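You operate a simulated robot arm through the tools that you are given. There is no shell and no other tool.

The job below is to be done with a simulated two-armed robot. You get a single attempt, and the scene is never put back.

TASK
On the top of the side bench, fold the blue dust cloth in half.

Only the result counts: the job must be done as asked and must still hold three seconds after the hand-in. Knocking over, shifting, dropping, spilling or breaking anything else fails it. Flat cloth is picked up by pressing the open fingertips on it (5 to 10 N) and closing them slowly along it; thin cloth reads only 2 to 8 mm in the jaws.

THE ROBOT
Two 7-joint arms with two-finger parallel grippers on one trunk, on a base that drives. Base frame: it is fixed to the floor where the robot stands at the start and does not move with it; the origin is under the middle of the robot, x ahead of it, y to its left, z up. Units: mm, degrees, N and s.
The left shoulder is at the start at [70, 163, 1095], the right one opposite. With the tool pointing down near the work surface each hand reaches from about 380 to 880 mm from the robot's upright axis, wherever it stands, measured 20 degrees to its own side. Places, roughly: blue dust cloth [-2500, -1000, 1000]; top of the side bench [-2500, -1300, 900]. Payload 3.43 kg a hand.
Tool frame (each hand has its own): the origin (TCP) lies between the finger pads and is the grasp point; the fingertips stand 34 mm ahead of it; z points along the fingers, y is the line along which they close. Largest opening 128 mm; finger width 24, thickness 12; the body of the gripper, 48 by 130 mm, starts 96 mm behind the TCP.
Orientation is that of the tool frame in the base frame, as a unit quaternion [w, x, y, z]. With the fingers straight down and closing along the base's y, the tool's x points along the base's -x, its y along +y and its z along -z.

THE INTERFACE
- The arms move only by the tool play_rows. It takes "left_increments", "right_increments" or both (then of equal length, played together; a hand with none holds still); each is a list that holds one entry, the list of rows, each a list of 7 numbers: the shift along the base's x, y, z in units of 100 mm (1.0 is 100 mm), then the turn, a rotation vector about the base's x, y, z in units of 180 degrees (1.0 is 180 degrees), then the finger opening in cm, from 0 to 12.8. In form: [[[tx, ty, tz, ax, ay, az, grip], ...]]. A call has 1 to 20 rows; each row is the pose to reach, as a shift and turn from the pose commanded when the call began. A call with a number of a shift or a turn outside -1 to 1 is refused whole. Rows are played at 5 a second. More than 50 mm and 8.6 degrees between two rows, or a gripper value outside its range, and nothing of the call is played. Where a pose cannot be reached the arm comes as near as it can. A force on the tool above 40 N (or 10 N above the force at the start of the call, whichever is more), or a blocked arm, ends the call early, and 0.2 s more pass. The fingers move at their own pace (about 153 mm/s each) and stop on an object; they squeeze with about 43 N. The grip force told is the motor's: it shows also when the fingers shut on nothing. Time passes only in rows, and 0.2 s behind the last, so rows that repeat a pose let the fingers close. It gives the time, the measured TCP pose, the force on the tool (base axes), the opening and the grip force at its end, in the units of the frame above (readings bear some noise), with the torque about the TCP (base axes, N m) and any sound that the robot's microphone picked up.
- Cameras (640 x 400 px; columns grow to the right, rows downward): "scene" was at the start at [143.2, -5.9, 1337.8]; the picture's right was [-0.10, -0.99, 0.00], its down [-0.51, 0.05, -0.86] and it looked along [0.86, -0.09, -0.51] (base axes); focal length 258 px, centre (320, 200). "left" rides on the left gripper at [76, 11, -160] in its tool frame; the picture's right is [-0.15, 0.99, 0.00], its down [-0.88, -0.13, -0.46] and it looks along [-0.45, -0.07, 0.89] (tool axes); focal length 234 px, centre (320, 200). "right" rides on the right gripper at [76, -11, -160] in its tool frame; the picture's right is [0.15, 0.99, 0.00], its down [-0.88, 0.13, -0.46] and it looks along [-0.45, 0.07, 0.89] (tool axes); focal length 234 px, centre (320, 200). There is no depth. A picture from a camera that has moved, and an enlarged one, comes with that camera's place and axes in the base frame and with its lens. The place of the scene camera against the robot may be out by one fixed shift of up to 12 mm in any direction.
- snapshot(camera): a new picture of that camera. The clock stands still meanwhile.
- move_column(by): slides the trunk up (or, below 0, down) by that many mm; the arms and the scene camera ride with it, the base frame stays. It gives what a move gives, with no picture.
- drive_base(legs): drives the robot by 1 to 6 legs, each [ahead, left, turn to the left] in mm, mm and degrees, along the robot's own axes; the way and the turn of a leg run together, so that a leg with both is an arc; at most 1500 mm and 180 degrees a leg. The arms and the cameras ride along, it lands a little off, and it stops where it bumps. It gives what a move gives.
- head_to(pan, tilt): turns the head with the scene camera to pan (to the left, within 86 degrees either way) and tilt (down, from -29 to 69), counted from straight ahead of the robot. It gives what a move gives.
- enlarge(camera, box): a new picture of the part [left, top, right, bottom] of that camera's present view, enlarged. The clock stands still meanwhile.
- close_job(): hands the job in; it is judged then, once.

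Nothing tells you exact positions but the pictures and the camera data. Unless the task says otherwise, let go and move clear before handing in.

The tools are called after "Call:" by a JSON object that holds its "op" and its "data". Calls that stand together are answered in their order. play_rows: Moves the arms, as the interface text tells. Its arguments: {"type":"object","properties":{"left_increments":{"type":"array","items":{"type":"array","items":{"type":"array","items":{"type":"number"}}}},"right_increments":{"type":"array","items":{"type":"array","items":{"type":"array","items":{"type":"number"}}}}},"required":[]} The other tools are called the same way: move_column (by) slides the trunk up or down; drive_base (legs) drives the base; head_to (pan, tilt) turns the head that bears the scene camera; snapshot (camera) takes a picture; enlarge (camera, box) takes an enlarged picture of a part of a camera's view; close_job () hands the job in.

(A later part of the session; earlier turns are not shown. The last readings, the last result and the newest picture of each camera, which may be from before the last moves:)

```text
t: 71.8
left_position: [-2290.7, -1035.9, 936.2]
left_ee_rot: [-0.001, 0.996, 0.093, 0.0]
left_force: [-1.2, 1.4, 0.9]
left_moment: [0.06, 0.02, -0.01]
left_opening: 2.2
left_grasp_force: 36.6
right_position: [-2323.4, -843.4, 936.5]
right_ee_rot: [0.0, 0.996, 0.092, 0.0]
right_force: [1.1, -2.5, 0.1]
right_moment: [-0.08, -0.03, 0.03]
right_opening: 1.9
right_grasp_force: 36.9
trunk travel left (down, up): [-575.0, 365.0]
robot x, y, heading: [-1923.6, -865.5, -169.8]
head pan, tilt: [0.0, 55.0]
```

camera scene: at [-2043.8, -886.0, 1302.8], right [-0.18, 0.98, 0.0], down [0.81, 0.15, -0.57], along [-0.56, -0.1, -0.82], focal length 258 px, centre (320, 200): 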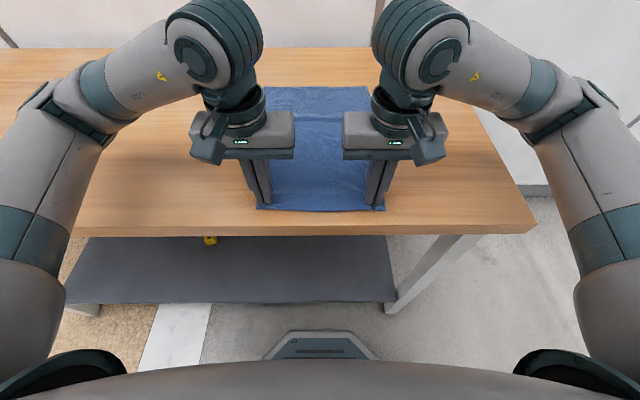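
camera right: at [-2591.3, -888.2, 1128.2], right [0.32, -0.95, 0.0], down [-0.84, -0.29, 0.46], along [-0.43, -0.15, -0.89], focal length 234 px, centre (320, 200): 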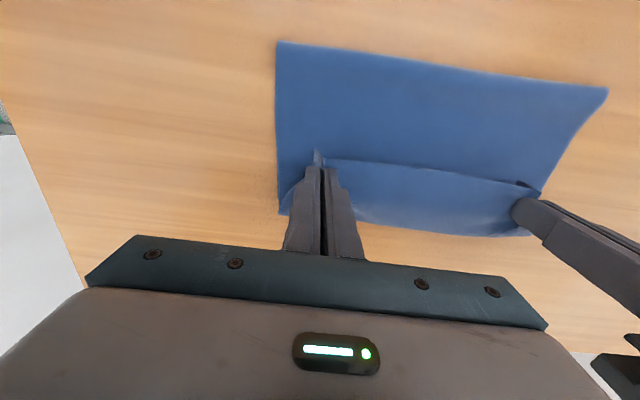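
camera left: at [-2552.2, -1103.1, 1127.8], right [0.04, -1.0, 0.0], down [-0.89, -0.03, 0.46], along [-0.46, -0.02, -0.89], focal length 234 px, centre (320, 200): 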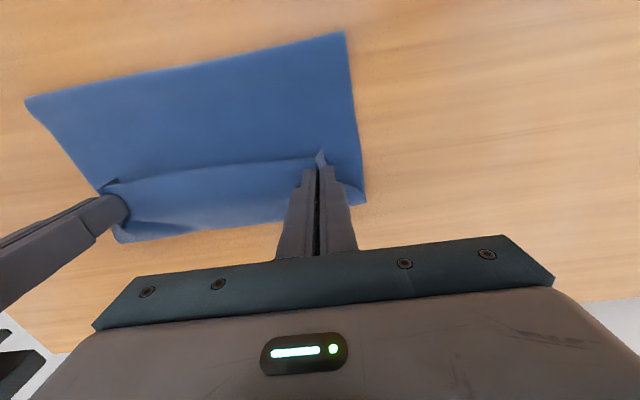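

Call:
{"op": "play_rows", "data": {"left_increments": [[[0, 0, -0.005, 0, 0, 0, 0.4], [0, 0, -0.005, 0, 0, 0, 0.8], [0, 0, -0.005, 0, 0, 0, 1.2], [0, 0, -0.005, 0, 0, 0, 1.6], [0, 0, -0.005, 0, 0, 0, 2.0], [0, 0, -0.005, 0, 0, 0, 2.4], [0, 0, -0.005, 0, 0, 0, 2.8]]], "right_increments": [[[0, 0, -0.005, 0, 0, 0, 0.4], [0, 0, -0.005, 0, 0, 0, 0.8], [0, 0, -0.005, 0, 0, 0, 1.2], [0, 0, -0.005, 0, 0, 0, 1.6], [0, 0, -0.005, 0, 0, 0, 2.0], [0, 0, -0.005, 0, 0, 0, 2.4], [0, 0, -0.005, 0, 0, 0, 2.8]]]}}

Call:
{"op": "enlarge", "data": {"camera": "scene", "box": [220, 70, 420, 220]}}

Call:
{"op": "enlarge", "data": {"camera": "left", "box": [180, 100, 440, 262]}}

Call:
{"op": "enlarge", "data": {"camera": "right", "box": [200, 100, 460, 262]}}

```text
t: 73.4
left_position: [-2290.5, -1035.7, 936.2]
left_ee_rot: [-0.001, 0.996, 0.092, -0.001]
left_force: [-0.3, 0.8, 3.6]
left_moment: [-0.02, 0.0, 0.03]
left_opening: 27.5
left_grasp_force: 0.0
right_position: [-2323.9, -842.4, 936.9]
right_ee_rot: [0.0, 0.996, 0.091, -0.001]
right_force: [0.0, -0.2, 0.2]
right_moment: [0.02, 0.01, 0.02]
right_opening: 27.9
right_grasp_force: 0.0
trunk travel left (down, up): [-575.0, 365.0]
robot x, y, heading: [-1928.3, -865.0, -169.5]
head pan, tilt: [0.0, 55.0]
```

```text
2.67 times, centred on (320, 145) of scene
camera zoom: at [-2043.7, -885.9, 1302.8], right [-0.18, 0.98, 0.0], down [0.81, 0.15, -0.57], along [-0.56, -0.1, -0.82], focal length 688 px, centre (320, 347)
```

zoom: 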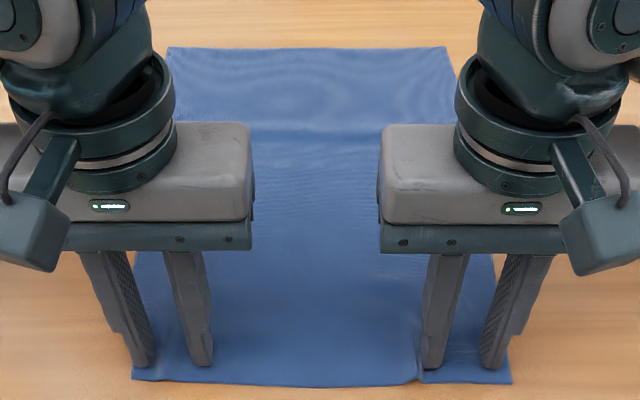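

```text
2.46 times, centred on (310, 181) of left
camera zoom: at [-2213.0, -1031.6, 1095.9], right [0.04, -1.0, 0.0], down [-0.89, -0.03, 0.46], along [-0.46, -0.02, -0.89], focal length 576 px, centre (345, 247)
```

zoom: 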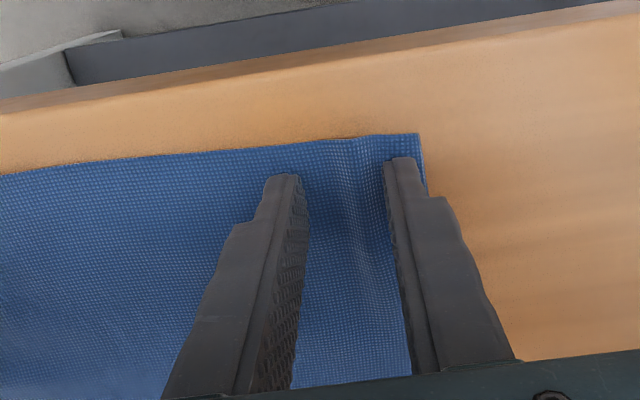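

```text
2.46 times, centred on (330, 181) of right
camera zoom: at [-2251.2, -818.1, 1095.9], right [0.32, -0.95, 0.0], down [-0.84, -0.29, 0.46], along [-0.43, -0.15, -0.89], focal length 576 px, centre (295, 247)
```

zoom: 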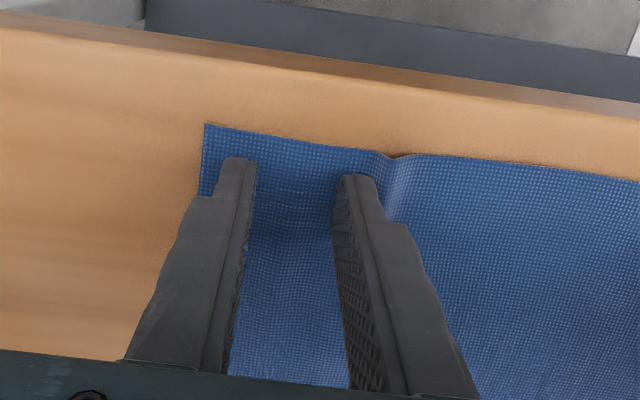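

The cloth is released nearly flat with a small ripple at the right. I lift both hands to see and measure.

Call:
{"op": "play_rows", "data": {"left_increments": [[[0, 0, 0.1, 0, 0, 0, 2.8], [0, 0, 0.3, 0, 0, 0, 2.8], [0, 0, 0.5, 0, 0, 0, 2.8], [0, 0, 0.7, 0, 0, 0, 2.8]]], "right_increments": [[[0, 0, 0.1, 0, 0, 0, 2.8], [0, 0, 0.3, 0, 0, 0, 2.8], [0, 0, 0.5, 0, 0, 0, 2.8], [0, 0, 0.7, 0, 0, 0, 2.8]]]}}

Call:
{"op": "enlarge", "data": {"camera": "scene", "box": [220, 70, 420, 220]}}

Call:
{"op": "snapshot", "data": {"camera": "left"}}

Call:
{"op": "snapshot", "data": {"camera": "right"}}

```text
t: 74.4
left_position: [-2289.3, -1035.4, 1007.9]
left_ee_rot: [0.0, 0.996, 0.092, -0.001]
left_force: [0.3, -0.5, 0.9]
left_moment: [0.02, 0.02, -0.01]
left_opening: 28.0
left_grasp_force: 0.0
right_position: [-2324.5, -844.5, 1005.9]
right_ee_rot: [0.0, 0.996, 0.091, 0.0]
right_force: [-0.5, 0.5, 0.1]
right_moment: [0.05, 0.04, -0.02]
right_opening: 27.7
right_grasp_force: 0.1
trunk travel left (down, up): [-575.0, 365.0]
robot x, y, heading: [-1923.9, -867.2, -169.6]
head pan, tilt: [0.0, 55.0]
```

```text
2.67 times, centred on (320, 145) of scene
camera zoom: at [-2043.1, -885.9, 1302.7], right [-0.18, 0.98, 0.0], down [0.81, 0.15, -0.57], along [-0.56, -0.1, -0.82], focal length 688 px, centre (320, 347)
```

zoom: 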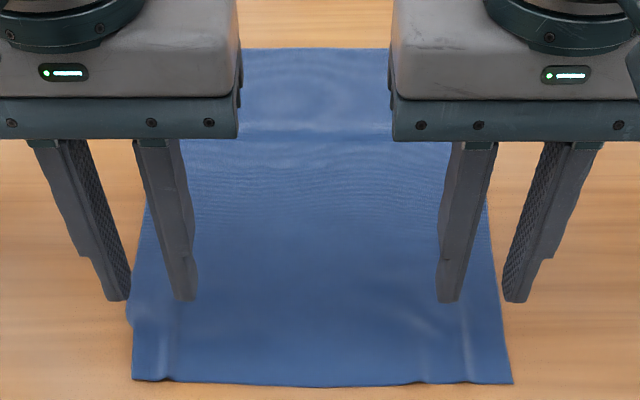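

```text
taken
camera left: at [-2212.0, -1031.6, 1166.4], right [0.04, -1.0, 0.0], down [-0.89, -0.03, 0.46], along [-0.46, -0.02, -0.89], focal length 234 px, centre (320, 200)
```

left: 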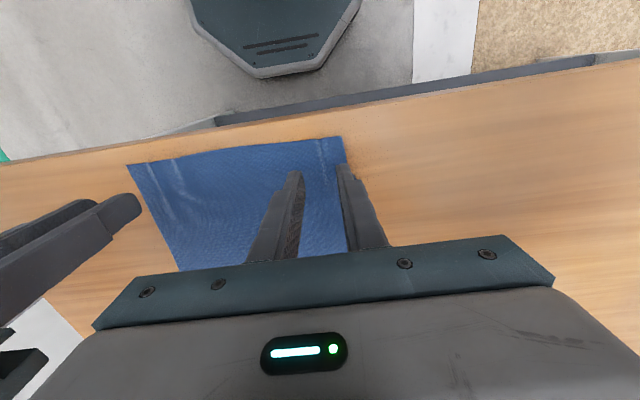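

```text
taken
camera right: at [-2250.9, -817.7, 1166.2], right [0.33, -0.95, 0.0], down [-0.84, -0.29, 0.46], along [-0.43, -0.15, -0.89], focal length 234 px, centre (320, 200)
```

right: 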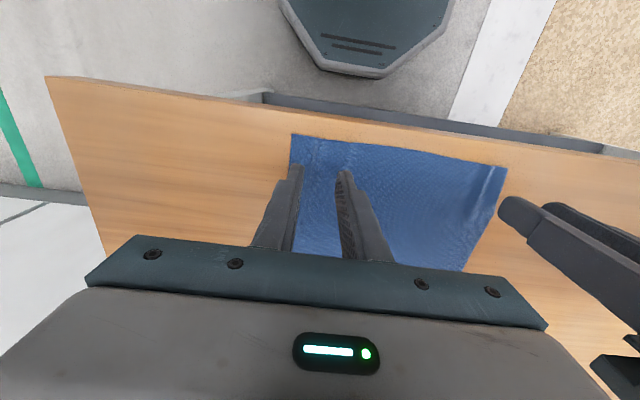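

The near corners now sit at about (371, +129) and (369, −131) mm. I place the jaws again, this time overlapping the cloth's edge by only about 11 mm.

Call:
{"op": "play_rows", "data": {"left_increments": [[[0.06, 0.008, 0, 0, 0, 0, 2.8], [0.12, 0.016, -0.2, 0, 0, 0, 2.8], [0.175, 0.023, -0.4, 0, 0, 0, 2.8], [0.175, 0.023, -0.6, 0, 0, 0, 2.8], [0.175, 0.023, -0.66, 0, 0, 0, 2.8], [0.175, 0.023, -0.69, 0, 0, 0, 2.8]]], "right_increments": [[[0.055, 0.045, 0, 0, 0, 0, 2.8], [0.11, 0.09, -0.2, 0, 0, 0, 2.8], [0.163, 0.136, -0.4, 0, 0, 0, 2.8], [0.163, 0.136, -0.6, 0, 0, 0, 2.8], [0.163, 0.136, -0.66, 0, 0, 0, 2.8], [0.163, 0.136, -0.69, 0, 0, 0, 2.8]]]}}

Call:
{"op": "enlarge", "data": {"camera": "left", "box": [220, 110, 420, 235]}}

Call:
{"op": "enlarge", "data": {"camera": "right", "box": [220, 110, 420, 235]}}

Call:
{"op": "enlarge", "data": {"camera": "scene", "box": [220, 115, 420, 240]}}

```text
t: 75.8
left_position: [-2272.2, -1033.3, 936.3]
left_ee_rot: [0.0, 0.996, 0.093, -0.001]
left_force: [0.4, -0.3, 0.7]
left_moment: [0.0, -0.02, 0.01]
left_opening: 27.8
left_grasp_force: 0.0
right_position: [-2306.6, -829.1, 937.5]
right_ee_rot: [0.0, 0.996, 0.092, 0.0]
right_force: [-0.2, 0.3, 0.3]
right_moment: [0.01, 0.0, 0.01]
right_opening: 28.1
right_grasp_force: 0.0
trunk travel left (down, up): [-575.0, 365.0]
robot x, y, heading: [-1928.3, -863.0, -169.5]
head pan, tilt: [0.0, 55.0]
```

```text
3.20 times, centred on (320, 172) of left
camera zoom: at [-2196.0, -1029.8, 1096.6], right [0.04, -1.0, 0.0], down [-0.89, -0.03, 0.46], along [-0.46, -0.02, -0.89], focal length 749 px, centre (320, 288)
```

zoom: 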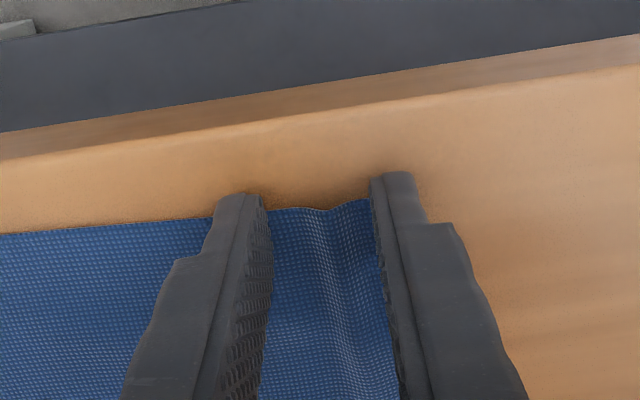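

```text
3.20 times, centred on (320, 172) of right
camera zoom: at [-2234.9, -804.6, 1096.8], right [0.32, -0.95, 0.0], down [-0.84, -0.29, 0.46], along [-0.43, -0.15, -0.89], focal length 749 px, centre (320, 288)
```

zoom: 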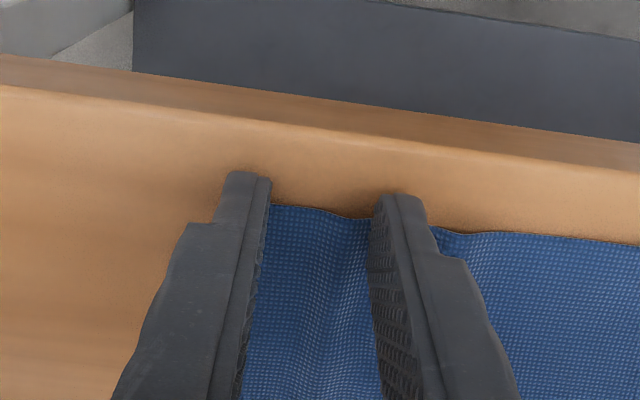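

```text
3.20 times, centred on (320, 178) of scene
camera zoom: at [-2044.0, -886.1, 1302.7], right [-0.18, 0.98, 0.0], down [0.81, 0.15, -0.57], along [-0.56, -0.1, -0.82], focal length 826 px, centre (320, 272)
```

zoom: 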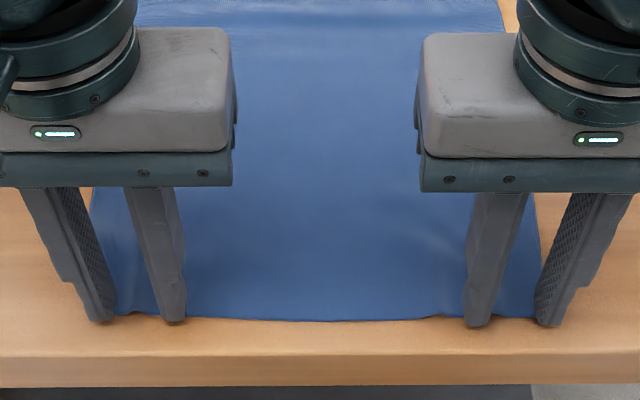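

The tips straddle the edge with about 10 mm on the cloth, covering each corner. Pressing down now.

Call:
{"op": "play_rows", "data": {"left_increments": [[[0, 0, -0.01, 0, 0, 0, 2.8], [0, 0, -0.015, 0, 0, 0, 2.8], [0, 0, -0.015, 0, 0, 0, 2.8]]], "right_increments": [[[0, 0, -0.01, 0, 0, 0, 2.8], [0, 0, -0.015, 0, 0, 0, 2.8], [0, 0, -0.015, 0, 0, 0, 2.8]]]}}

```text
t: 76.6
left_position: [-2273.2, -1034.2, 936.2]
left_ee_rot: [-0.002, 0.996, 0.092, -0.001]
left_force: [-0.1, 0.4, 6.3]
left_moment: [-0.15, 0.02, 0.01]
left_opening: 27.5
left_grasp_force: 0.0
right_position: [-2306.8, -829.1, 935.4]
right_ee_rot: [0.0, 0.996, 0.092, 0.0]
right_force: [-0.7, -1.1, 1.1]
right_moment: [-0.04, 0.0, -0.03]
right_opening: 28.1
right_grasp_force: 0.1
trunk travel left (down, up): [-575.0, 365.0]
robot x, y, heading: [-1925.5, -869.8, -169.8]
head pan, tilt: [0.0, 55.0]
```

Call:
{"op": "play_rows", "data": {"left_increments": [[[0, 0, -0.003, 0, 0, 0, 2.8], [0, 0, -0.003, 0, 0, 0, 2.8], [0, 0, -0.003, 0, 0, 0, 2.8]]], "right_increments": [[[0, 0, -0.006, 0, 0, 0, 2.8], [0, 0, -0.01, 0, 0, 0, 2.8], [0, 0, -0.01, 0, 0, 0, 2.8]]]}}

```text
t: 77.4
left_position: [-2271.8, -1034.0, 937.0]
left_ee_rot: [-0.001, 0.996, 0.093, -0.001]
left_force: [-1.6, 0.2, 7.3]
left_moment: [-0.16, 0.04, -0.05]
left_opening: 27.7
left_grasp_force: 0.0
right_position: [-2307.3, -830.0, 935.5]
right_ee_rot: [0.0, 0.996, 0.091, 0.0]
right_force: [-1.4, -1.8, 12.1]
right_moment: [-0.03, 0.11, 0.02]
right_opening: 27.7
right_grasp_force: 0.1
trunk travel left (down, up): [-575.0, 365.0]
robot x, y, heading: [-1929.6, -865.2, -169.7]
head pan, tilt: [0.0, 55.0]
```

Pressing at 7 and 12 N. Closing in stages while watching the force.

Call:
{"op": "play_rows", "data": {"left_increments": [[[0, 0, -0.003, 0, 0, 0, 2.6], [0, 0, -0.003, 0, 0, 0, 2.4], [0, 0, -0.003, 0, 0, 0, 2.2], [0, 0, -0.003, 0, 0, 0, 2.0], [0, 0, -0.003, 0, 0, 0, 1.8]]], "right_increments": [[[0, 0, 0, 0, 0, 0, 2.6], [0, 0, 0, 0, 0, 0, 2.4], [0, 0, 0, 0, 0, 0, 2.2], [0, 0, 0, 0, 0, 0, 2.0], [0, 0, 0, 0, 0, 0, 1.8]]]}}

Call:
{"op": "enlarge", "data": {"camera": "left", "box": [220, 110, 420, 235]}}

Call:
{"op": "enlarge", "data": {"camera": "right", "box": [220, 110, 420, 235]}}

```text
t: 78.6
left_position: [-2271.3, -1032.7, 936.4]
left_ee_rot: [-0.001, 0.996, 0.092, -0.001]
left_force: [-0.2, -1.1, 9.3]
left_moment: [-0.16, 0.01, 0.04]
left_opening: 17.9
left_grasp_force: 0.2
right_position: [-2305.8, -829.5, 936.0]
right_ee_rot: [0.0, 0.996, 0.091, -0.001]
right_force: [-0.6, 0.6, 15.5]
right_moment: [-0.02, 0.13, 0.02]
right_opening: 16.3
right_grasp_force: 0.1
trunk travel left (down, up): [-575.0, 365.0]
robot x, y, heading: [-1929.8, -866.8, -169.4]
head pan, tilt: [0.0, 55.0]
```

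```text
3.20 times, centred on (320, 172) of left
camera zoom: at [-2194.5, -1029.5, 1095.4], right [0.04, -1.0, 0.0], down [-0.89, -0.03, 0.46], along [-0.46, -0.02, -0.89], focal length 749 px, centre (320, 288)
```

zoom: 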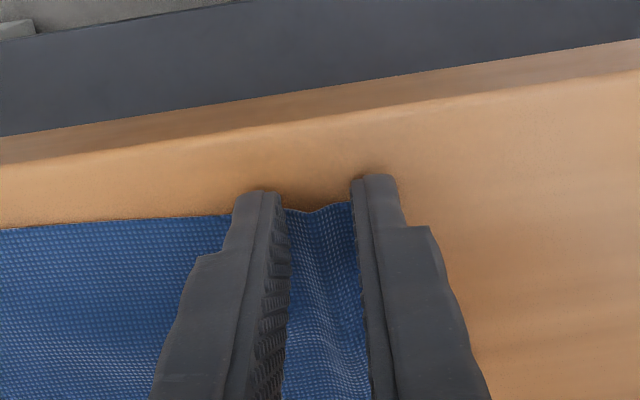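

```text
3.20 times, centred on (320, 172) of right
camera zoom: at [-2233.7, -804.0, 1095.0], right [0.32, -0.95, 0.0], down [-0.84, -0.29, 0.46], along [-0.43, -0.15, -0.89], focal length 749 px, centre (320, 288)
```

zoom: 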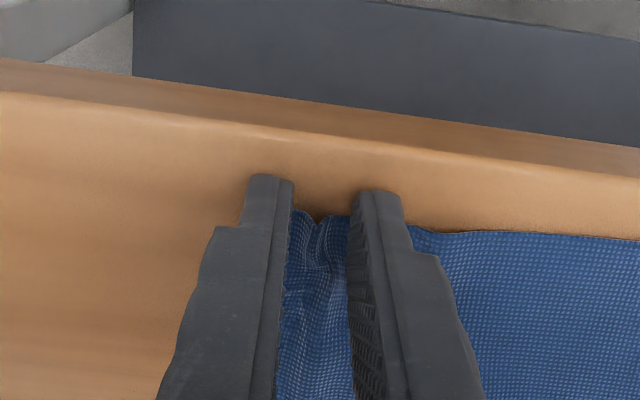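

Call:
{"op": "play_rows", "data": {"left_increments": [[[0, 0, -0.002, 0, 0, 0, 1.65], [0, 0, -0.002, 0, 0, 0, 1.5], [0, 0, -0.002, 0, 0, 0, 1.35], [0, 0, -0.002, 0, 0, 0, 1.2], [0, 0, -0.002, 0, 0, 0, 1.1]]], "right_increments": [[[0, 0, 0.002, 0, 0, 0, 1.65], [0, 0, 0.002, 0, 0, 0, 1.5], [0, 0, 0.002, 0, 0, 0, 1.35], [0, 0, 0.002, 0, 0, 0, 1.2], [0, 0, 0.002, 0, 0, 0, 1.1]]]}}

Call:
{"op": "enlarge", "data": {"camera": "left", "box": [220, 110, 420, 235]}}

Call:
{"op": "enlarge", "data": {"camera": "right", "box": [220, 110, 420, 235]}}

```text
t: 79.8
left_position: [-2272.9, -1032.0, 936.7]
left_ee_rot: [-0.001, 0.996, 0.092, -0.001]
left_force: [-0.4, 0.6, 16.3]
left_moment: [-0.16, 0.09, 0.0]
left_opening: 10.9
left_grasp_force: 0.0
right_position: [-2306.1, -829.7, 936.2]
right_ee_rot: [0.0, 0.996, 0.091, -0.002]
right_force: [0.6, -0.8, 8.9]
right_moment: [0.0, 0.07, 0.01]
right_opening: 10.3
right_grasp_force: 0.1
trunk travel left (down, up): [-575.0, 365.0]
robot x, y, heading: [-1926.5, -867.9, -169.5]
head pan, tilt: [0.0, 55.0]
```

```text
3.20 times, centred on (320, 172) of left
camera zoom: at [-2194.4, -1029.3, 1095.2], right [0.04, -1.0, 0.0], down [-0.89, -0.03, 0.46], along [-0.46, -0.02, -0.89], focal length 749 px, centre (320, 288)
```

zoom: 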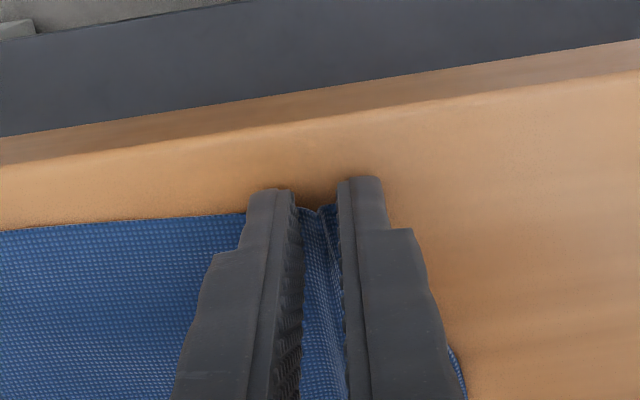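

```text
3.20 times, centred on (320, 172) of right
camera zoom: at [-2233.9, -804.1, 1095.1], right [0.32, -0.95, 0.0], down [-0.84, -0.29, 0.46], along [-0.43, -0.15, -0.89], focal length 749 px, centre (320, 288)
```

zoom: 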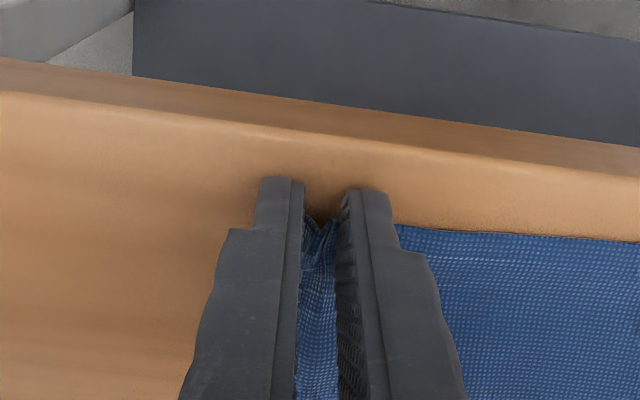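

Ridges are held well. I finish closing.

Call:
{"op": "play_rows", "data": {"left_increments": [[[0, 0, 0.002, 0, 0, 0, 1.0], [0, 0, 0.002, 0, 0, 0, 0.9], [0, 0, 0.002, 0, 0, 0, 0.8], [0, 0, 0.002, 0, 0, 0, 0.7], [0, 0, 0.002, 0, 0, 0, 0.6], [0, 0, 0.002, 0, 0, 0, 0.5], [0, 0, 0.002, 0, 0, 0, 0.4], [0, 0, 0.002, 0, 0, 0, 0.3], [0, 0, 0.002, 0, 0, 0, 0.2], [0, 0, 0.002, 0, 0, 0, 0.1], [0, 0, 0.002, 0, 0, 0, 0], [0, 0, 0.002, 0, 0, 0, 0], [0, 0, 0.002, 0, 0, 0, 0]]], "right_increments": [[[0, 0, 0, 0, 0, 0, 1.0], [0, 0, 0, 0, 0, 0, 0.9], [0, 0, 0, 0, 0, 0, 0.8], [0, 0, 0, 0, 0, 0, 0.7], [0, 0, 0, 0, 0, 0, 0.6], [0, 0, 0, 0, 0, 0, 0.5], [0, 0, 0, 0, 0, 0, 0.4], [0, 0, 0, 0, 0, 0, 0.3], [0, 0, 0, 0, 0, 0, 0.2], [0, 0, 0, 0, 0, 0, 0.1], [0, 0, 0, 0, 0, 0, 0], [0, 0, 0, 0, 0, 0, 0], [0, 0, 0, 0, 0, 0, 0]]]}}

Call:
{"op": "enlarge", "data": {"camera": "left", "box": [220, 110, 420, 235]}}

Call:
{"op": "enlarge", "data": {"camera": "right", "box": [220, 110, 420, 235]}}

```text
t: 82.6
left_position: [-2271.7, -1033.5, 936.3]
left_ee_rot: [-0.001, 0.996, 0.092, -0.001]
left_force: [0.3, 1.3, 14.4]
left_moment: [-0.08, 0.08, 0.03]
left_opening: 2.1
left_grasp_force: 36.7
right_position: [-2307.1, -829.4, 935.5]
right_ee_rot: [-0.001, 0.996, 0.091, -0.001]
right_force: [1.4, -4.5, 6.7]
right_moment: [-0.14, 0.03, 0.08]
right_opening: 1.8
right_grasp_force: 37.0
trunk travel left (down, up): [-575.0, 365.0]
robot x, y, heading: [-1926.5, -865.5, -169.6]
head pan, tilt: [0.0, 55.0]
```

```text
3.20 times, centred on (320, 172) of left
camera zoom: at [-2194.4, -1029.6, 1095.3], right [0.04, -1.0, 0.0], down [-0.89, -0.03, 0.46], along [-0.46, -0.02, -0.89], focal length 749 px, centre (320, 288)
```

zoom: 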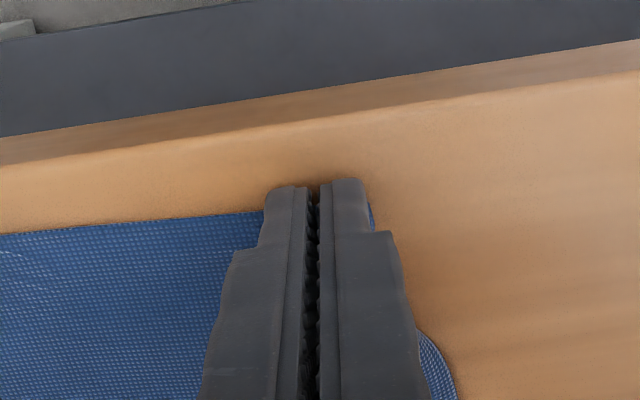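

```text
3.20 times, centred on (320, 172) of right
camera zoom: at [-2234.0, -804.5, 1095.2], right [0.32, -0.95, 0.0], down [-0.84, -0.29, 0.46], along [-0.43, -0.15, -0.89], focal length 749 px, centre (320, 288)
```

zoom: 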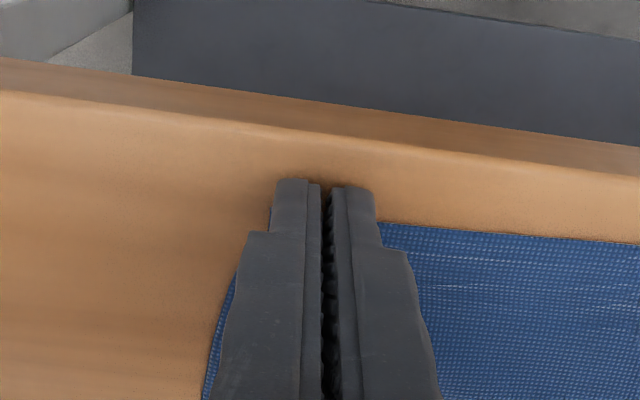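

Both grips hold (2.1 and 1.8 mm) right at the edge. I now lift and fold along a lower path.

Call:
{"op": "play_rows", "data": {"left_increments": [[[-0.0295, -0.0054, 0.15, 0, 0, 0, 0], [-0.0787, -0.0145, 0.3, 0, 0, 0, 0], [-0.1564, -0.0339, 0.48, 0, 0, 0, 0], [-0.2735, -0.0606, 0.66, 0, 0, 0, 0], [-0.4103, -0.0909, 0.84, 0, 0, 0, 0], [-0.5667, -0.1249, 0.99, 0, 0, 0, 0]]], "right_increments": [[[-0.0295, -0.0054, 0.15, 0, 0, 0, 0], [-0.0787, -0.0145, 0.3, 0, 0, 0, 0], [-0.1564, -0.0339, 0.48, 0, 0, 0, 0], [-0.2735, -0.0606, 0.66, 0, 0, 0, 0], [-0.4103, -0.0909, 0.84, 0, 0, 0, 0], [-0.5667, -0.1249, 0.99, 0, 0, 0, 0]]]}}

Call:
{"op": "snapshot", "data": {"camera": "scene"}}

Call:
{"op": "enlarge", "data": {"camera": "left", "box": [100, 80, 420, 260]}}

Call:
{"op": "enlarge", "data": {"camera": "right", "box": [220, 80, 540, 260]}}

```text
t: 84.0
left_position: [-2330.4, -1045.7, 1034.0]
left_ee_rot: [0.0, 0.996, 0.092, -0.001]
left_force: [-1.6, 4.8, -0.5]
left_moment: [0.16, 0.04, 0.02]
left_opening: 2.0
left_grasp_force: 36.9
right_position: [-2364.7, -842.9, 1033.3]
right_ee_rot: [0.0, 0.996, 0.092, 0.0]
right_force: [1.0, -6.1, -0.3]
right_moment: [-0.18, -0.05, 0.02]
right_opening: 1.9
right_grasp_force: 36.6
trunk travel left (down, up): [-575.0, 365.0]
robot x, y, heading: [-1927.6, -864.7, -169.4]
head pan, tilt: [0.0, 55.0]
```

```text
taken
camera scene: at [-2043.9, -886.0, 1302.7], right [-0.18, 0.98, 0.0], down [0.81, 0.15, -0.57], along [-0.56, -0.1, -0.82], focal length 258 px, centre (320, 200)
```

scene: 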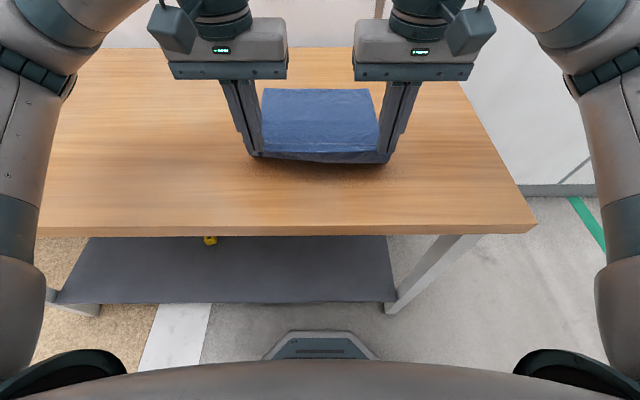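

```text
2.00 times, centred on (260, 170) of left
camera zoom: at [-2253.1, -1042.2, 1193.2], right [0.04, -1.0, 0.0], down [-0.89, -0.03, 0.46], along [-0.46, -0.02, -0.89], focal length 468 px, centre (440, 260)
```

zoom: 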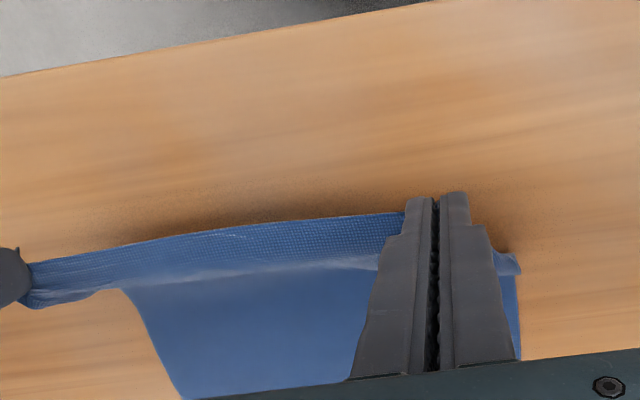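

```text
2.00 times, centred on (380, 170) of right
camera zoom: at [-2291.4, -817.0, 1193.5], right [0.33, -0.95, 0.0], down [-0.84, -0.29, 0.46], along [-0.43, -0.15, -0.89], focal length 468 px, centre (200, 260)
```

zoom: 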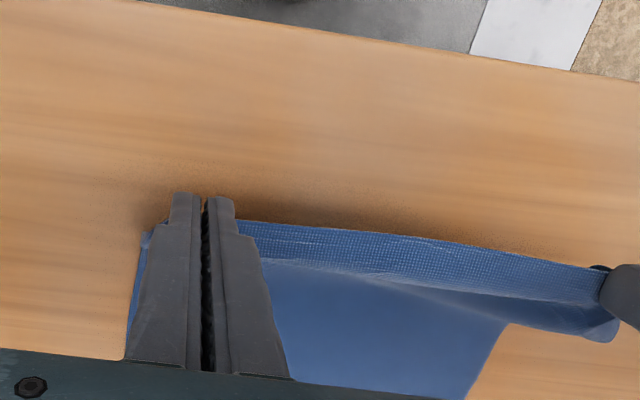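

The edge rises cleanly and taut. I continue along the path, easing the side tension slightly.

Call:
{"op": "play_rows", "data": {"left_increments": [[[-0.217, -0.035, 0.14, 0, 0, 0, 0], [-0.451, -0.088, 0.24, 0, 0, 0, 0], [-0.696, -0.143, 0.31, 0, 0, 0, 0], [-0.9395, -0.1985, 0.35, 0, 0, 0, 0]]], "right_increments": [[[-0.212, -0.065, 0.14, 0, 0, 0, 0], [-0.446, -0.118, 0.24, 0, 0, 0, 0], [-0.69, -0.173, 0.31, 0, 0, 0, 0], [-0.934, -0.2285, 0.35, 0, 0, 0, 0]]]}}

Call:
{"op": "play_rows", "data": {"left_increments": [[[-0.2539, -0.057, 0.01, 0, 0, 0, 0], [-0.5077, -0.114, -0.01, 0, 0, 0, 0], [-0.7419, -0.1674, -0.07, 0, 0, 0, 0], [-0.9565, -0.2171, -0.18, 0, 0, 0, 0]]], "right_increments": [[[-0.2539, -0.057, 0.01, 0, 0, 0, 0], [-0.5077, -0.114, -0.01, 0, 0, 0, 0], [-0.7419, -0.1674, -0.07, 0, 0, 0, 0], [-0.9565, -0.2171, -0.18, 0, 0, 0, 0]]]}}

Call:
{"op": "snapshot", "data": {"camera": "scene"}}

Call:
{"op": "snapshot", "data": {"camera": "left"}}

Call:
{"op": "snapshot", "data": {"camera": "right"}}

```text
t: 85.0
left_position: [-2424.3, -1067.1, 1068.4]
left_ee_rot: [-0.001, 0.996, 0.091, 0.0]
left_force: [-0.5, 1.7, -0.4]
left_moment: [0.06, -0.01, 0.0]
left_opening: 1.8
left_grasp_force: 36.8
right_position: [-2459.3, -866.2, 1070.0]
right_ee_rot: [0.0, 0.996, 0.091, 0.0]
right_force: [-0.1, -1.8, 0.6]
right_moment: [-0.07, -0.02, 0.02]
right_opening: 1.7
right_grasp_force: 36.4
trunk travel left (down, up): [-575.0, 365.0]
robot x, y, heading: [-1926.4, -866.1, -169.5]
head pan, tilt: [0.0, 55.0]
```

```text
t: 86.0
left_position: [-2521.0, -1086.8, 1050.7]
left_ee_rot: [-0.001, 0.996, 0.091, 0.001]
left_force: [-0.8, 2.4, -0.3]
left_moment: [0.07, -0.02, 0.01]
left_opening: 1.7
left_grasp_force: 36.7
right_position: [-2555.8, -886.7, 1049.7]
right_ee_rot: [0.0, 0.996, 0.093, 0.001]
right_force: [0.5, -1.5, 0.4]
right_moment: [-0.07, -0.05, 0.06]
right_opening: 1.7
right_grasp_force: 36.6
trunk travel left (down, up): [-575.0, 365.0]
robot x, y, heading: [-1925.5, -867.0, -169.4]
head pan, tilt: [0.0, 55.0]
```

```text
taken
camera scene: at [-2045.5, -886.4, 1302.6], right [-0.18, 0.98, 0.0], down [0.81, 0.15, -0.57], along [-0.56, -0.1, -0.82], focal length 258 px, centre (320, 200)
```

scene: 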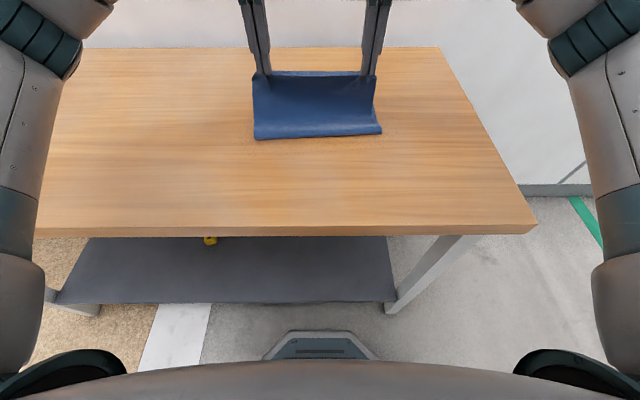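

```text
taken
camera left: at [-2444.2, -1084.4, 1210.4], right [0.04, -1.0, 0.0], down [-0.89, -0.03, 0.45], along [-0.45, -0.02, -0.89], focal length 234 px, centre (320, 200)
```

left: 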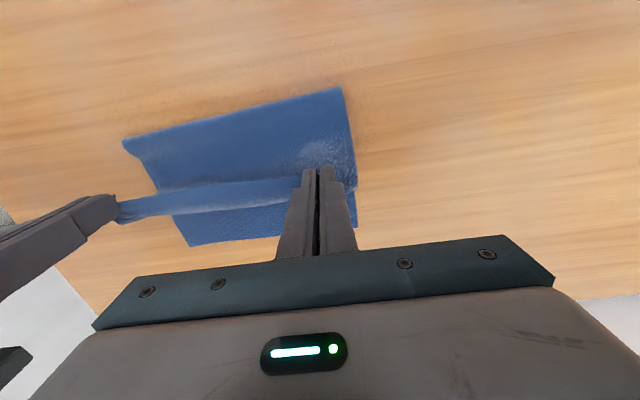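

```text
taken
camera right: at [-2483.2, -862.2, 1209.4], right [0.33, -0.95, 0.0], down [-0.84, -0.29, 0.45], along [-0.43, -0.15, -0.89], focal length 234 px, centre (320, 200)
```

right: 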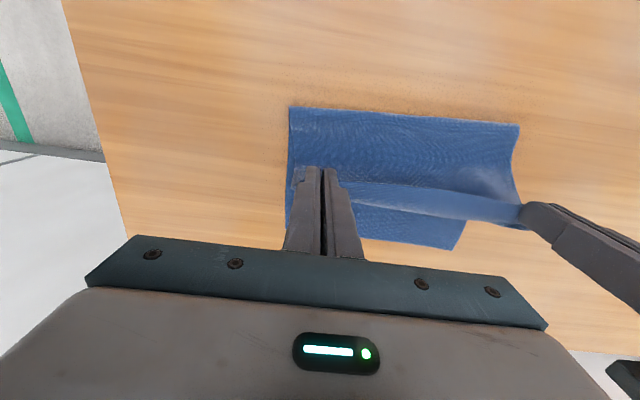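

The crease now lies at about 560–580 mm as planned. I continue down the 45° line.

Call:
{"op": "play_rows", "data": {"left_increments": [[[-0.1761, -0.0376, -0.14, 0, 0, 0, 0], [-0.3522, -0.0751, -0.31, 0, 0, 0, 0], [-0.5185, -0.1109, -0.47, 0, 0, 0, 0], [-0.6749, -0.1448, -0.63, 0, 0, 0, 0], [-0.8215, -0.18, -0.77, 0, 0, 0, 0]]], "right_increments": [[[-0.1761, -0.0376, -0.14, 0, 0, 0, 0], [-0.3522, -0.0751, -0.31, 0, 0, 0, 0], [-0.5185, -0.1109, -0.47, 0, 0, 0, 0], [-0.6749, -0.1448, -0.63, 0, 0, 0, 0], [-0.8215, -0.18, -0.77, 0, 0, 0, 0]]]}}

Call:
{"op": "snapshot", "data": {"camera": "scene"}}

Call:
{"op": "snapshot", "data": {"camera": "left"}}

Call:
{"op": "snapshot", "data": {"camera": "right"}}

```text
t: 87.2
left_position: [-2603.1, -1105.2, 973.6]
left_ee_rot: [0.0, 0.996, 0.092, 0.001]
left_force: [-2.0, 2.6, 0.0]
left_moment: [0.06, -0.03, 0.02]
left_opening: 1.8
left_grasp_force: 36.5
right_position: [-2638.7, -905.8, 973.1]
right_ee_rot: [0.0, 0.996, 0.092, 0.001]
right_force: [0.3, -2.2, -0.4]
right_moment: [-0.07, -0.03, 0.05]
right_opening: 1.5
right_grasp_force: 36.5
trunk travel left (down, up): [-575.0, 365.0]
robot x, y, heading: [-1928.8, -867.3, -169.7]
head pan, tilt: [0.0, 55.0]
```

```text
taken
camera scene: at [-2044.7, -886.3, 1302.7], right [-0.18, 0.98, 0.0], down [0.81, 0.15, -0.57], along [-0.56, -0.1, -0.82], focal length 258 px, centre (320, 200)
```

scene: 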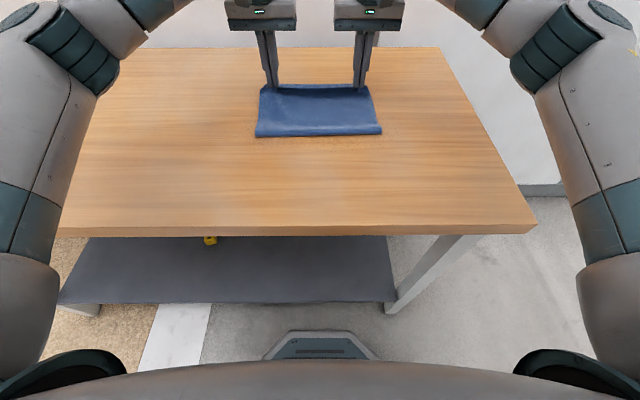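

```text
taken
camera left: at [-2524.6, -1101.7, 1132.8], right [0.04, -1.0, 0.0], down [-0.89, -0.03, 0.46], along [-0.46, -0.02, -0.89], focal length 234 px, centre (320, 200)
```

left: 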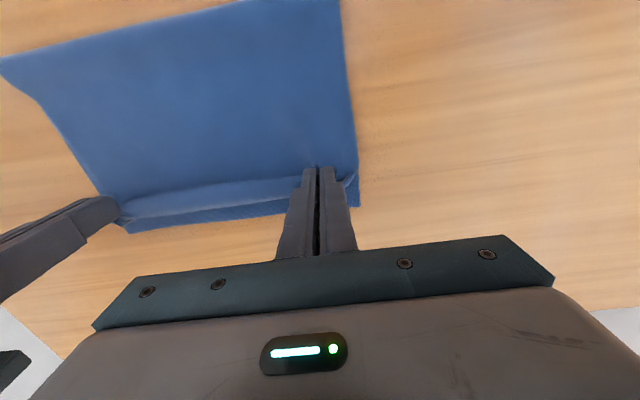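

```text
taken
camera right: at [-2564.8, -879.4, 1133.0], right [0.33, -0.95, 0.0], down [-0.84, -0.29, 0.46], along [-0.43, -0.15, -0.89], focal length 234 px, centre (320, 200)
```

right: 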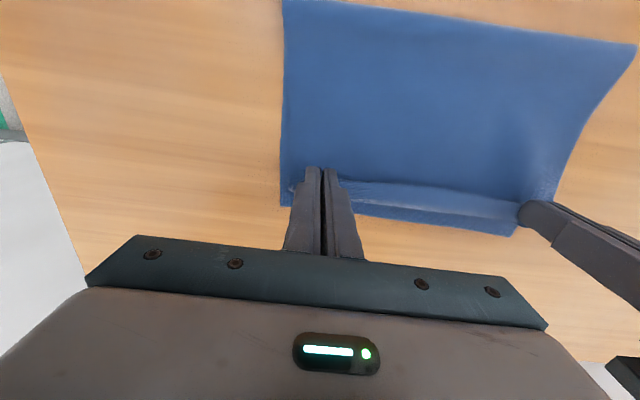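

Call:
{"op": "enlarge", "data": {"camera": "left", "box": [100, 130, 380, 250]}}

Call:
{"op": "enlarge", "data": {"camera": "right", "box": [260, 130, 540, 250]}}

Call:
{"op": "enlarge", "data": {"camera": "scene", "box": [240, 70, 400, 150]}}

```text
2.29 times, centred on (240, 190) of left
camera zoom: at [-2524.6, -1101.7, 1132.8], right [0.04, -1.0, 0.0], down [-0.89, -0.03, 0.46], along [-0.46, -0.02, -0.89], focal length 535 px, centre (503, 223)
```

zoom: 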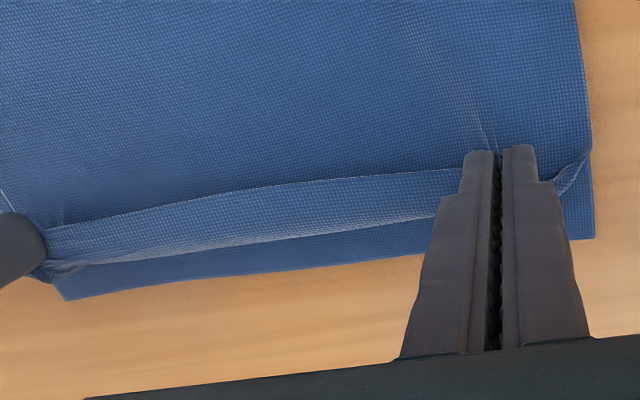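

```text
2.29 times, centred on (400, 190) of right
camera zoom: at [-2564.8, -879.4, 1133.0], right [0.33, -0.95, 0.0], down [-0.84, -0.29, 0.46], along [-0.43, -0.15, -0.89], focal length 535 px, centre (137, 223)
```

zoom: 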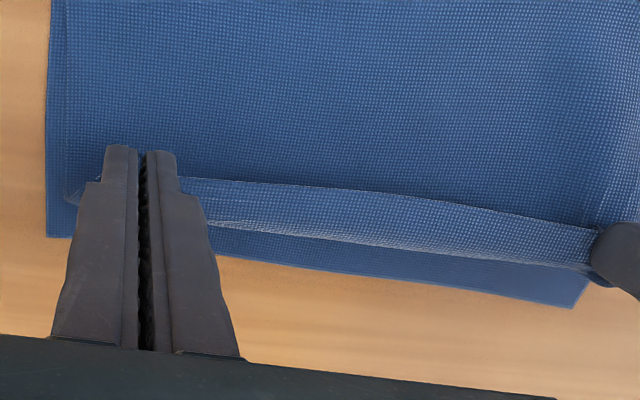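

```text
4.00 times, centred on (320, 110) of scene
camera zoom: at [-2044.7, -886.3, 1302.7], right [-0.18, 0.98, 0.0], down [0.81, 0.15, -0.57], along [-0.56, -0.1, -0.82], focal length 1033 px, centre (320, 560)
```

zoom: 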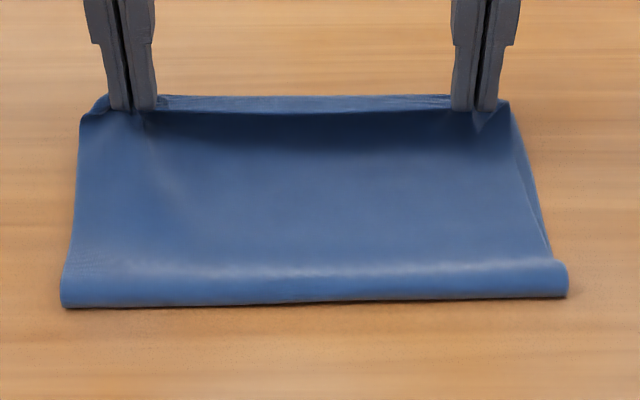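

Now the lower layer's far edge is clearly visible at about 761 mm, and the held edge is some 25 mm short of it. I make the last descent: 30 mm ahead and 31 mm down.

Call:
{"op": "play_rows", "data": {"left_increments": [[[-0.0787, -0.0145, -0.09, 0, 0, 0, 0], [-0.1573, -0.029, -0.18, 0, 0, 0, 0], [-0.236, -0.0435, -0.26, 0, 0, 0, 0], [-0.295, -0.0544, -0.31, 0, 0, 0, 0], [-0.295, -0.0544, -0.31, 0, 0, 0, 0]]], "right_increments": [[[-0.0787, -0.0145, -0.09, 0, 0, 0, 0], [-0.1573, -0.029, -0.18, 0, 0, 0, 0], [-0.236, -0.0435, -0.26, 0, 0, 0, 0], [-0.295, -0.0544, -0.31, 0, 0, 0, 0], [-0.295, -0.0544, -0.31, 0, 0, 0, 0]]]}}

Call:
{"op": "enlarge", "data": {"camera": "left", "box": [100, 130, 380, 250]}}

Call:
{"op": "enlarge", "data": {"camera": "right", "box": [260, 130, 540, 250]}}

Call:
{"op": "enlarge", "data": {"camera": "scene", "box": [240, 70, 400, 150]}}

```text
t: 88.4
left_position: [-2631.0, -1109.5, 943.5]
left_ee_rot: [-0.001, 0.996, 0.092, 0.001]
left_force: [0.2, 1.3, 0.5]
left_moment: [0.03, 0.05, 0.01]
left_opening: 1.7
left_grasp_force: 37.2
right_position: [-2666.2, -909.3, 943.7]
right_ee_rot: [0.0, 0.996, 0.092, 0.0]
right_force: [0.2, -1.7, -0.4]
right_moment: [-0.06, -0.03, 0.01]
right_opening: 1.8
right_grasp_force: 37.3
trunk travel left (down, up): [-575.0, 365.0]
robot x, y, heading: [-1927.4, -867.8, -169.6]
head pan, tilt: [0.0, 55.0]
```

```text
2.29 times, centred on (240, 190) of left
camera zoom: at [-2553.8, -1106.7, 1102.8], right [0.04, -1.0, 0.0], down [-0.89, -0.03, 0.46], along [-0.46, -0.02, -0.89], focal length 535 px, centre (503, 223)
```

zoom: 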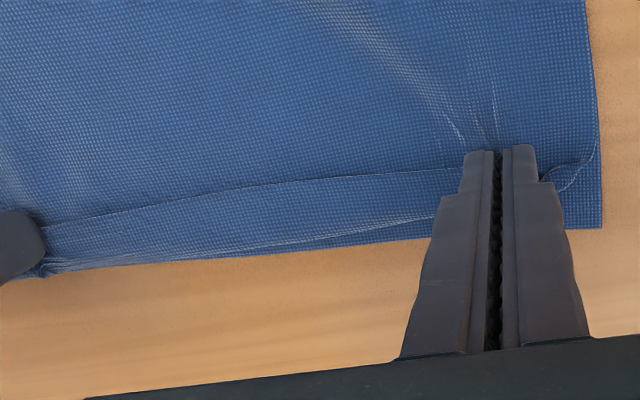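

```text
2.29 times, centred on (400, 190) of right
camera zoom: at [-2592.7, -884.7, 1102.9], right [0.32, -0.95, 0.0], down [-0.84, -0.29, 0.46], along [-0.43, -0.15, -0.89], focal length 535 px, centre (137, 223)
```

zoom: 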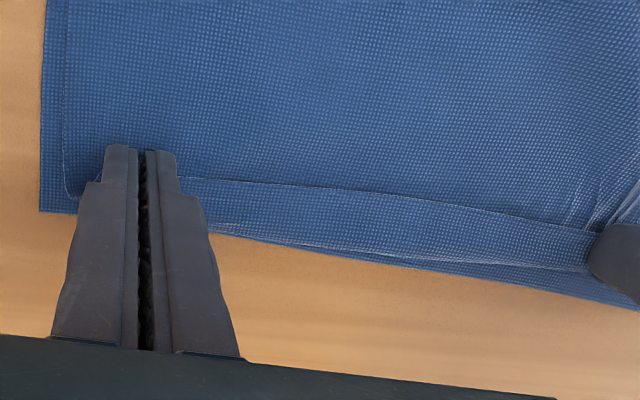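

```text
4.00 times, centred on (320, 110) of scene
camera zoom: at [-2043.6, -886.0, 1302.8], right [-0.18, 0.98, 0.0], down [0.81, 0.15, -0.57], along [-0.56, -0.1, -0.82], focal length 1033 px, centre (320, 560)
```

zoom: 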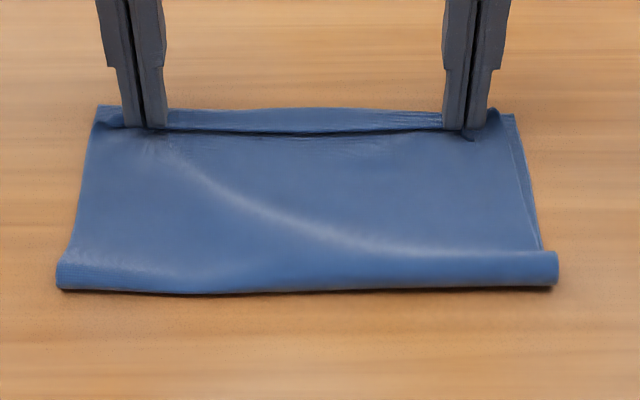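

The top layer's turn-line now lies almost on the far edge at both hands. I open the jaws here, just clear of the cloth, and see how the edge settles.

Call:
{"op": "play_rows", "data": {"left_increments": [[[0, 0, 0, 0, 0, 0, 0.8], [0, 0, 0, 0, 0, 0, 1.6], [0, 0, 0, 0, 0, 0, 2.4], [0, 0, 0, 0, 0, 0, 3.2], [0, 0, 0, 0, 0, 0, 3.2]]], "right_increments": [[[0, 0, 0, 0, 0, 0, 0.8], [0, 0, 0, 0, 0, 0, 1.6], [0, 0, 0, 0, 0, 0, 2.4], [0, 0, 0, 0, 0, 0, 3.2], [0, 0, 0, 0, 0, 0, 3.2]]]}}

Call:
{"op": "enlarge", "data": {"camera": "left", "box": [100, 130, 380, 250]}}

Call:
{"op": "enlarge", "data": {"camera": "right", "box": [260, 130, 540, 250]}}

Call:
{"op": "enlarge", "data": {"camera": "scene", "box": [240, 70, 400, 150]}}

```text
t: 89.6
left_position: [-2631.2, -1108.8, 942.5]
left_ee_rot: [-0.001, 0.996, 0.093, 0.0]
left_force: [0.1, 0.1, 0.2]
left_moment: [-0.01, 0.05, -0.01]
left_opening: 32.0
left_grasp_force: 0.0
right_position: [-2665.5, -910.1, 943.3]
right_ee_rot: [-0.001, 0.996, 0.091, -0.001]
right_force: [-0.2, -0.7, 0.1]
right_moment: [-0.01, 0.04, -0.04]
right_opening: 31.9
right_grasp_force: 0.1
trunk travel left (down, up): [-575.0, 365.0]
robot x, y, heading: [-1926.4, -866.5, -169.6]
head pan, tilt: [0.0, 55.0]
```

```text
2.29 times, centred on (240, 190) of left
camera zoom: at [-2554.1, -1106.8, 1102.6], right [0.04, -1.0, 0.0], down [-0.89, -0.03, 0.46], along [-0.46, -0.02, -0.89], focal length 535 px, centre (503, 223)
```

zoom: 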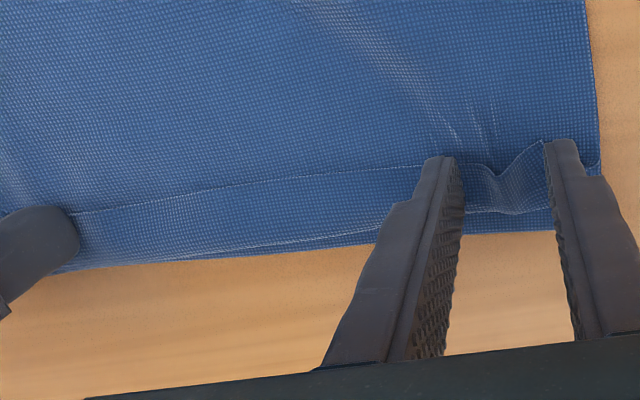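

```text
2.29 times, centred on (400, 190) of right
camera zoom: at [-2592.9, -884.7, 1102.9], right [0.32, -0.95, 0.0], down [-0.84, -0.29, 0.46], along [-0.43, -0.15, -0.89], focal length 535 px, centre (137, 223)
```

zoom: 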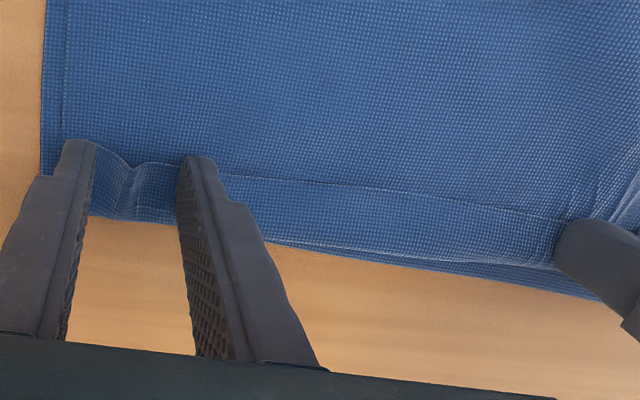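

```text
4.00 times, centred on (320, 110) of scene
camera zoom: at [-2044.0, -886.1, 1302.7], right [-0.18, 0.98, 0.0], down [0.81, 0.15, -0.57], along [-0.56, -0.1, -0.82], focal length 1033 px, centre (320, 560)
```

zoom: 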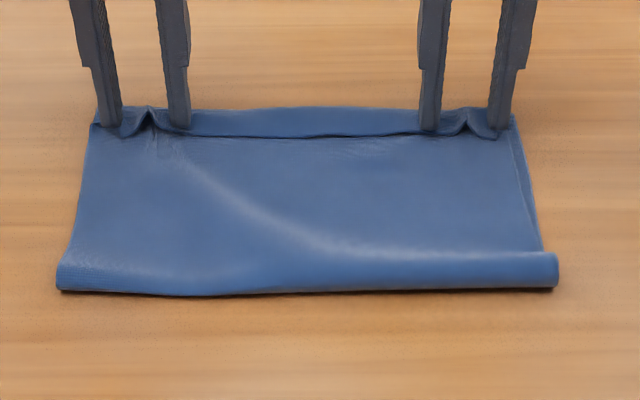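

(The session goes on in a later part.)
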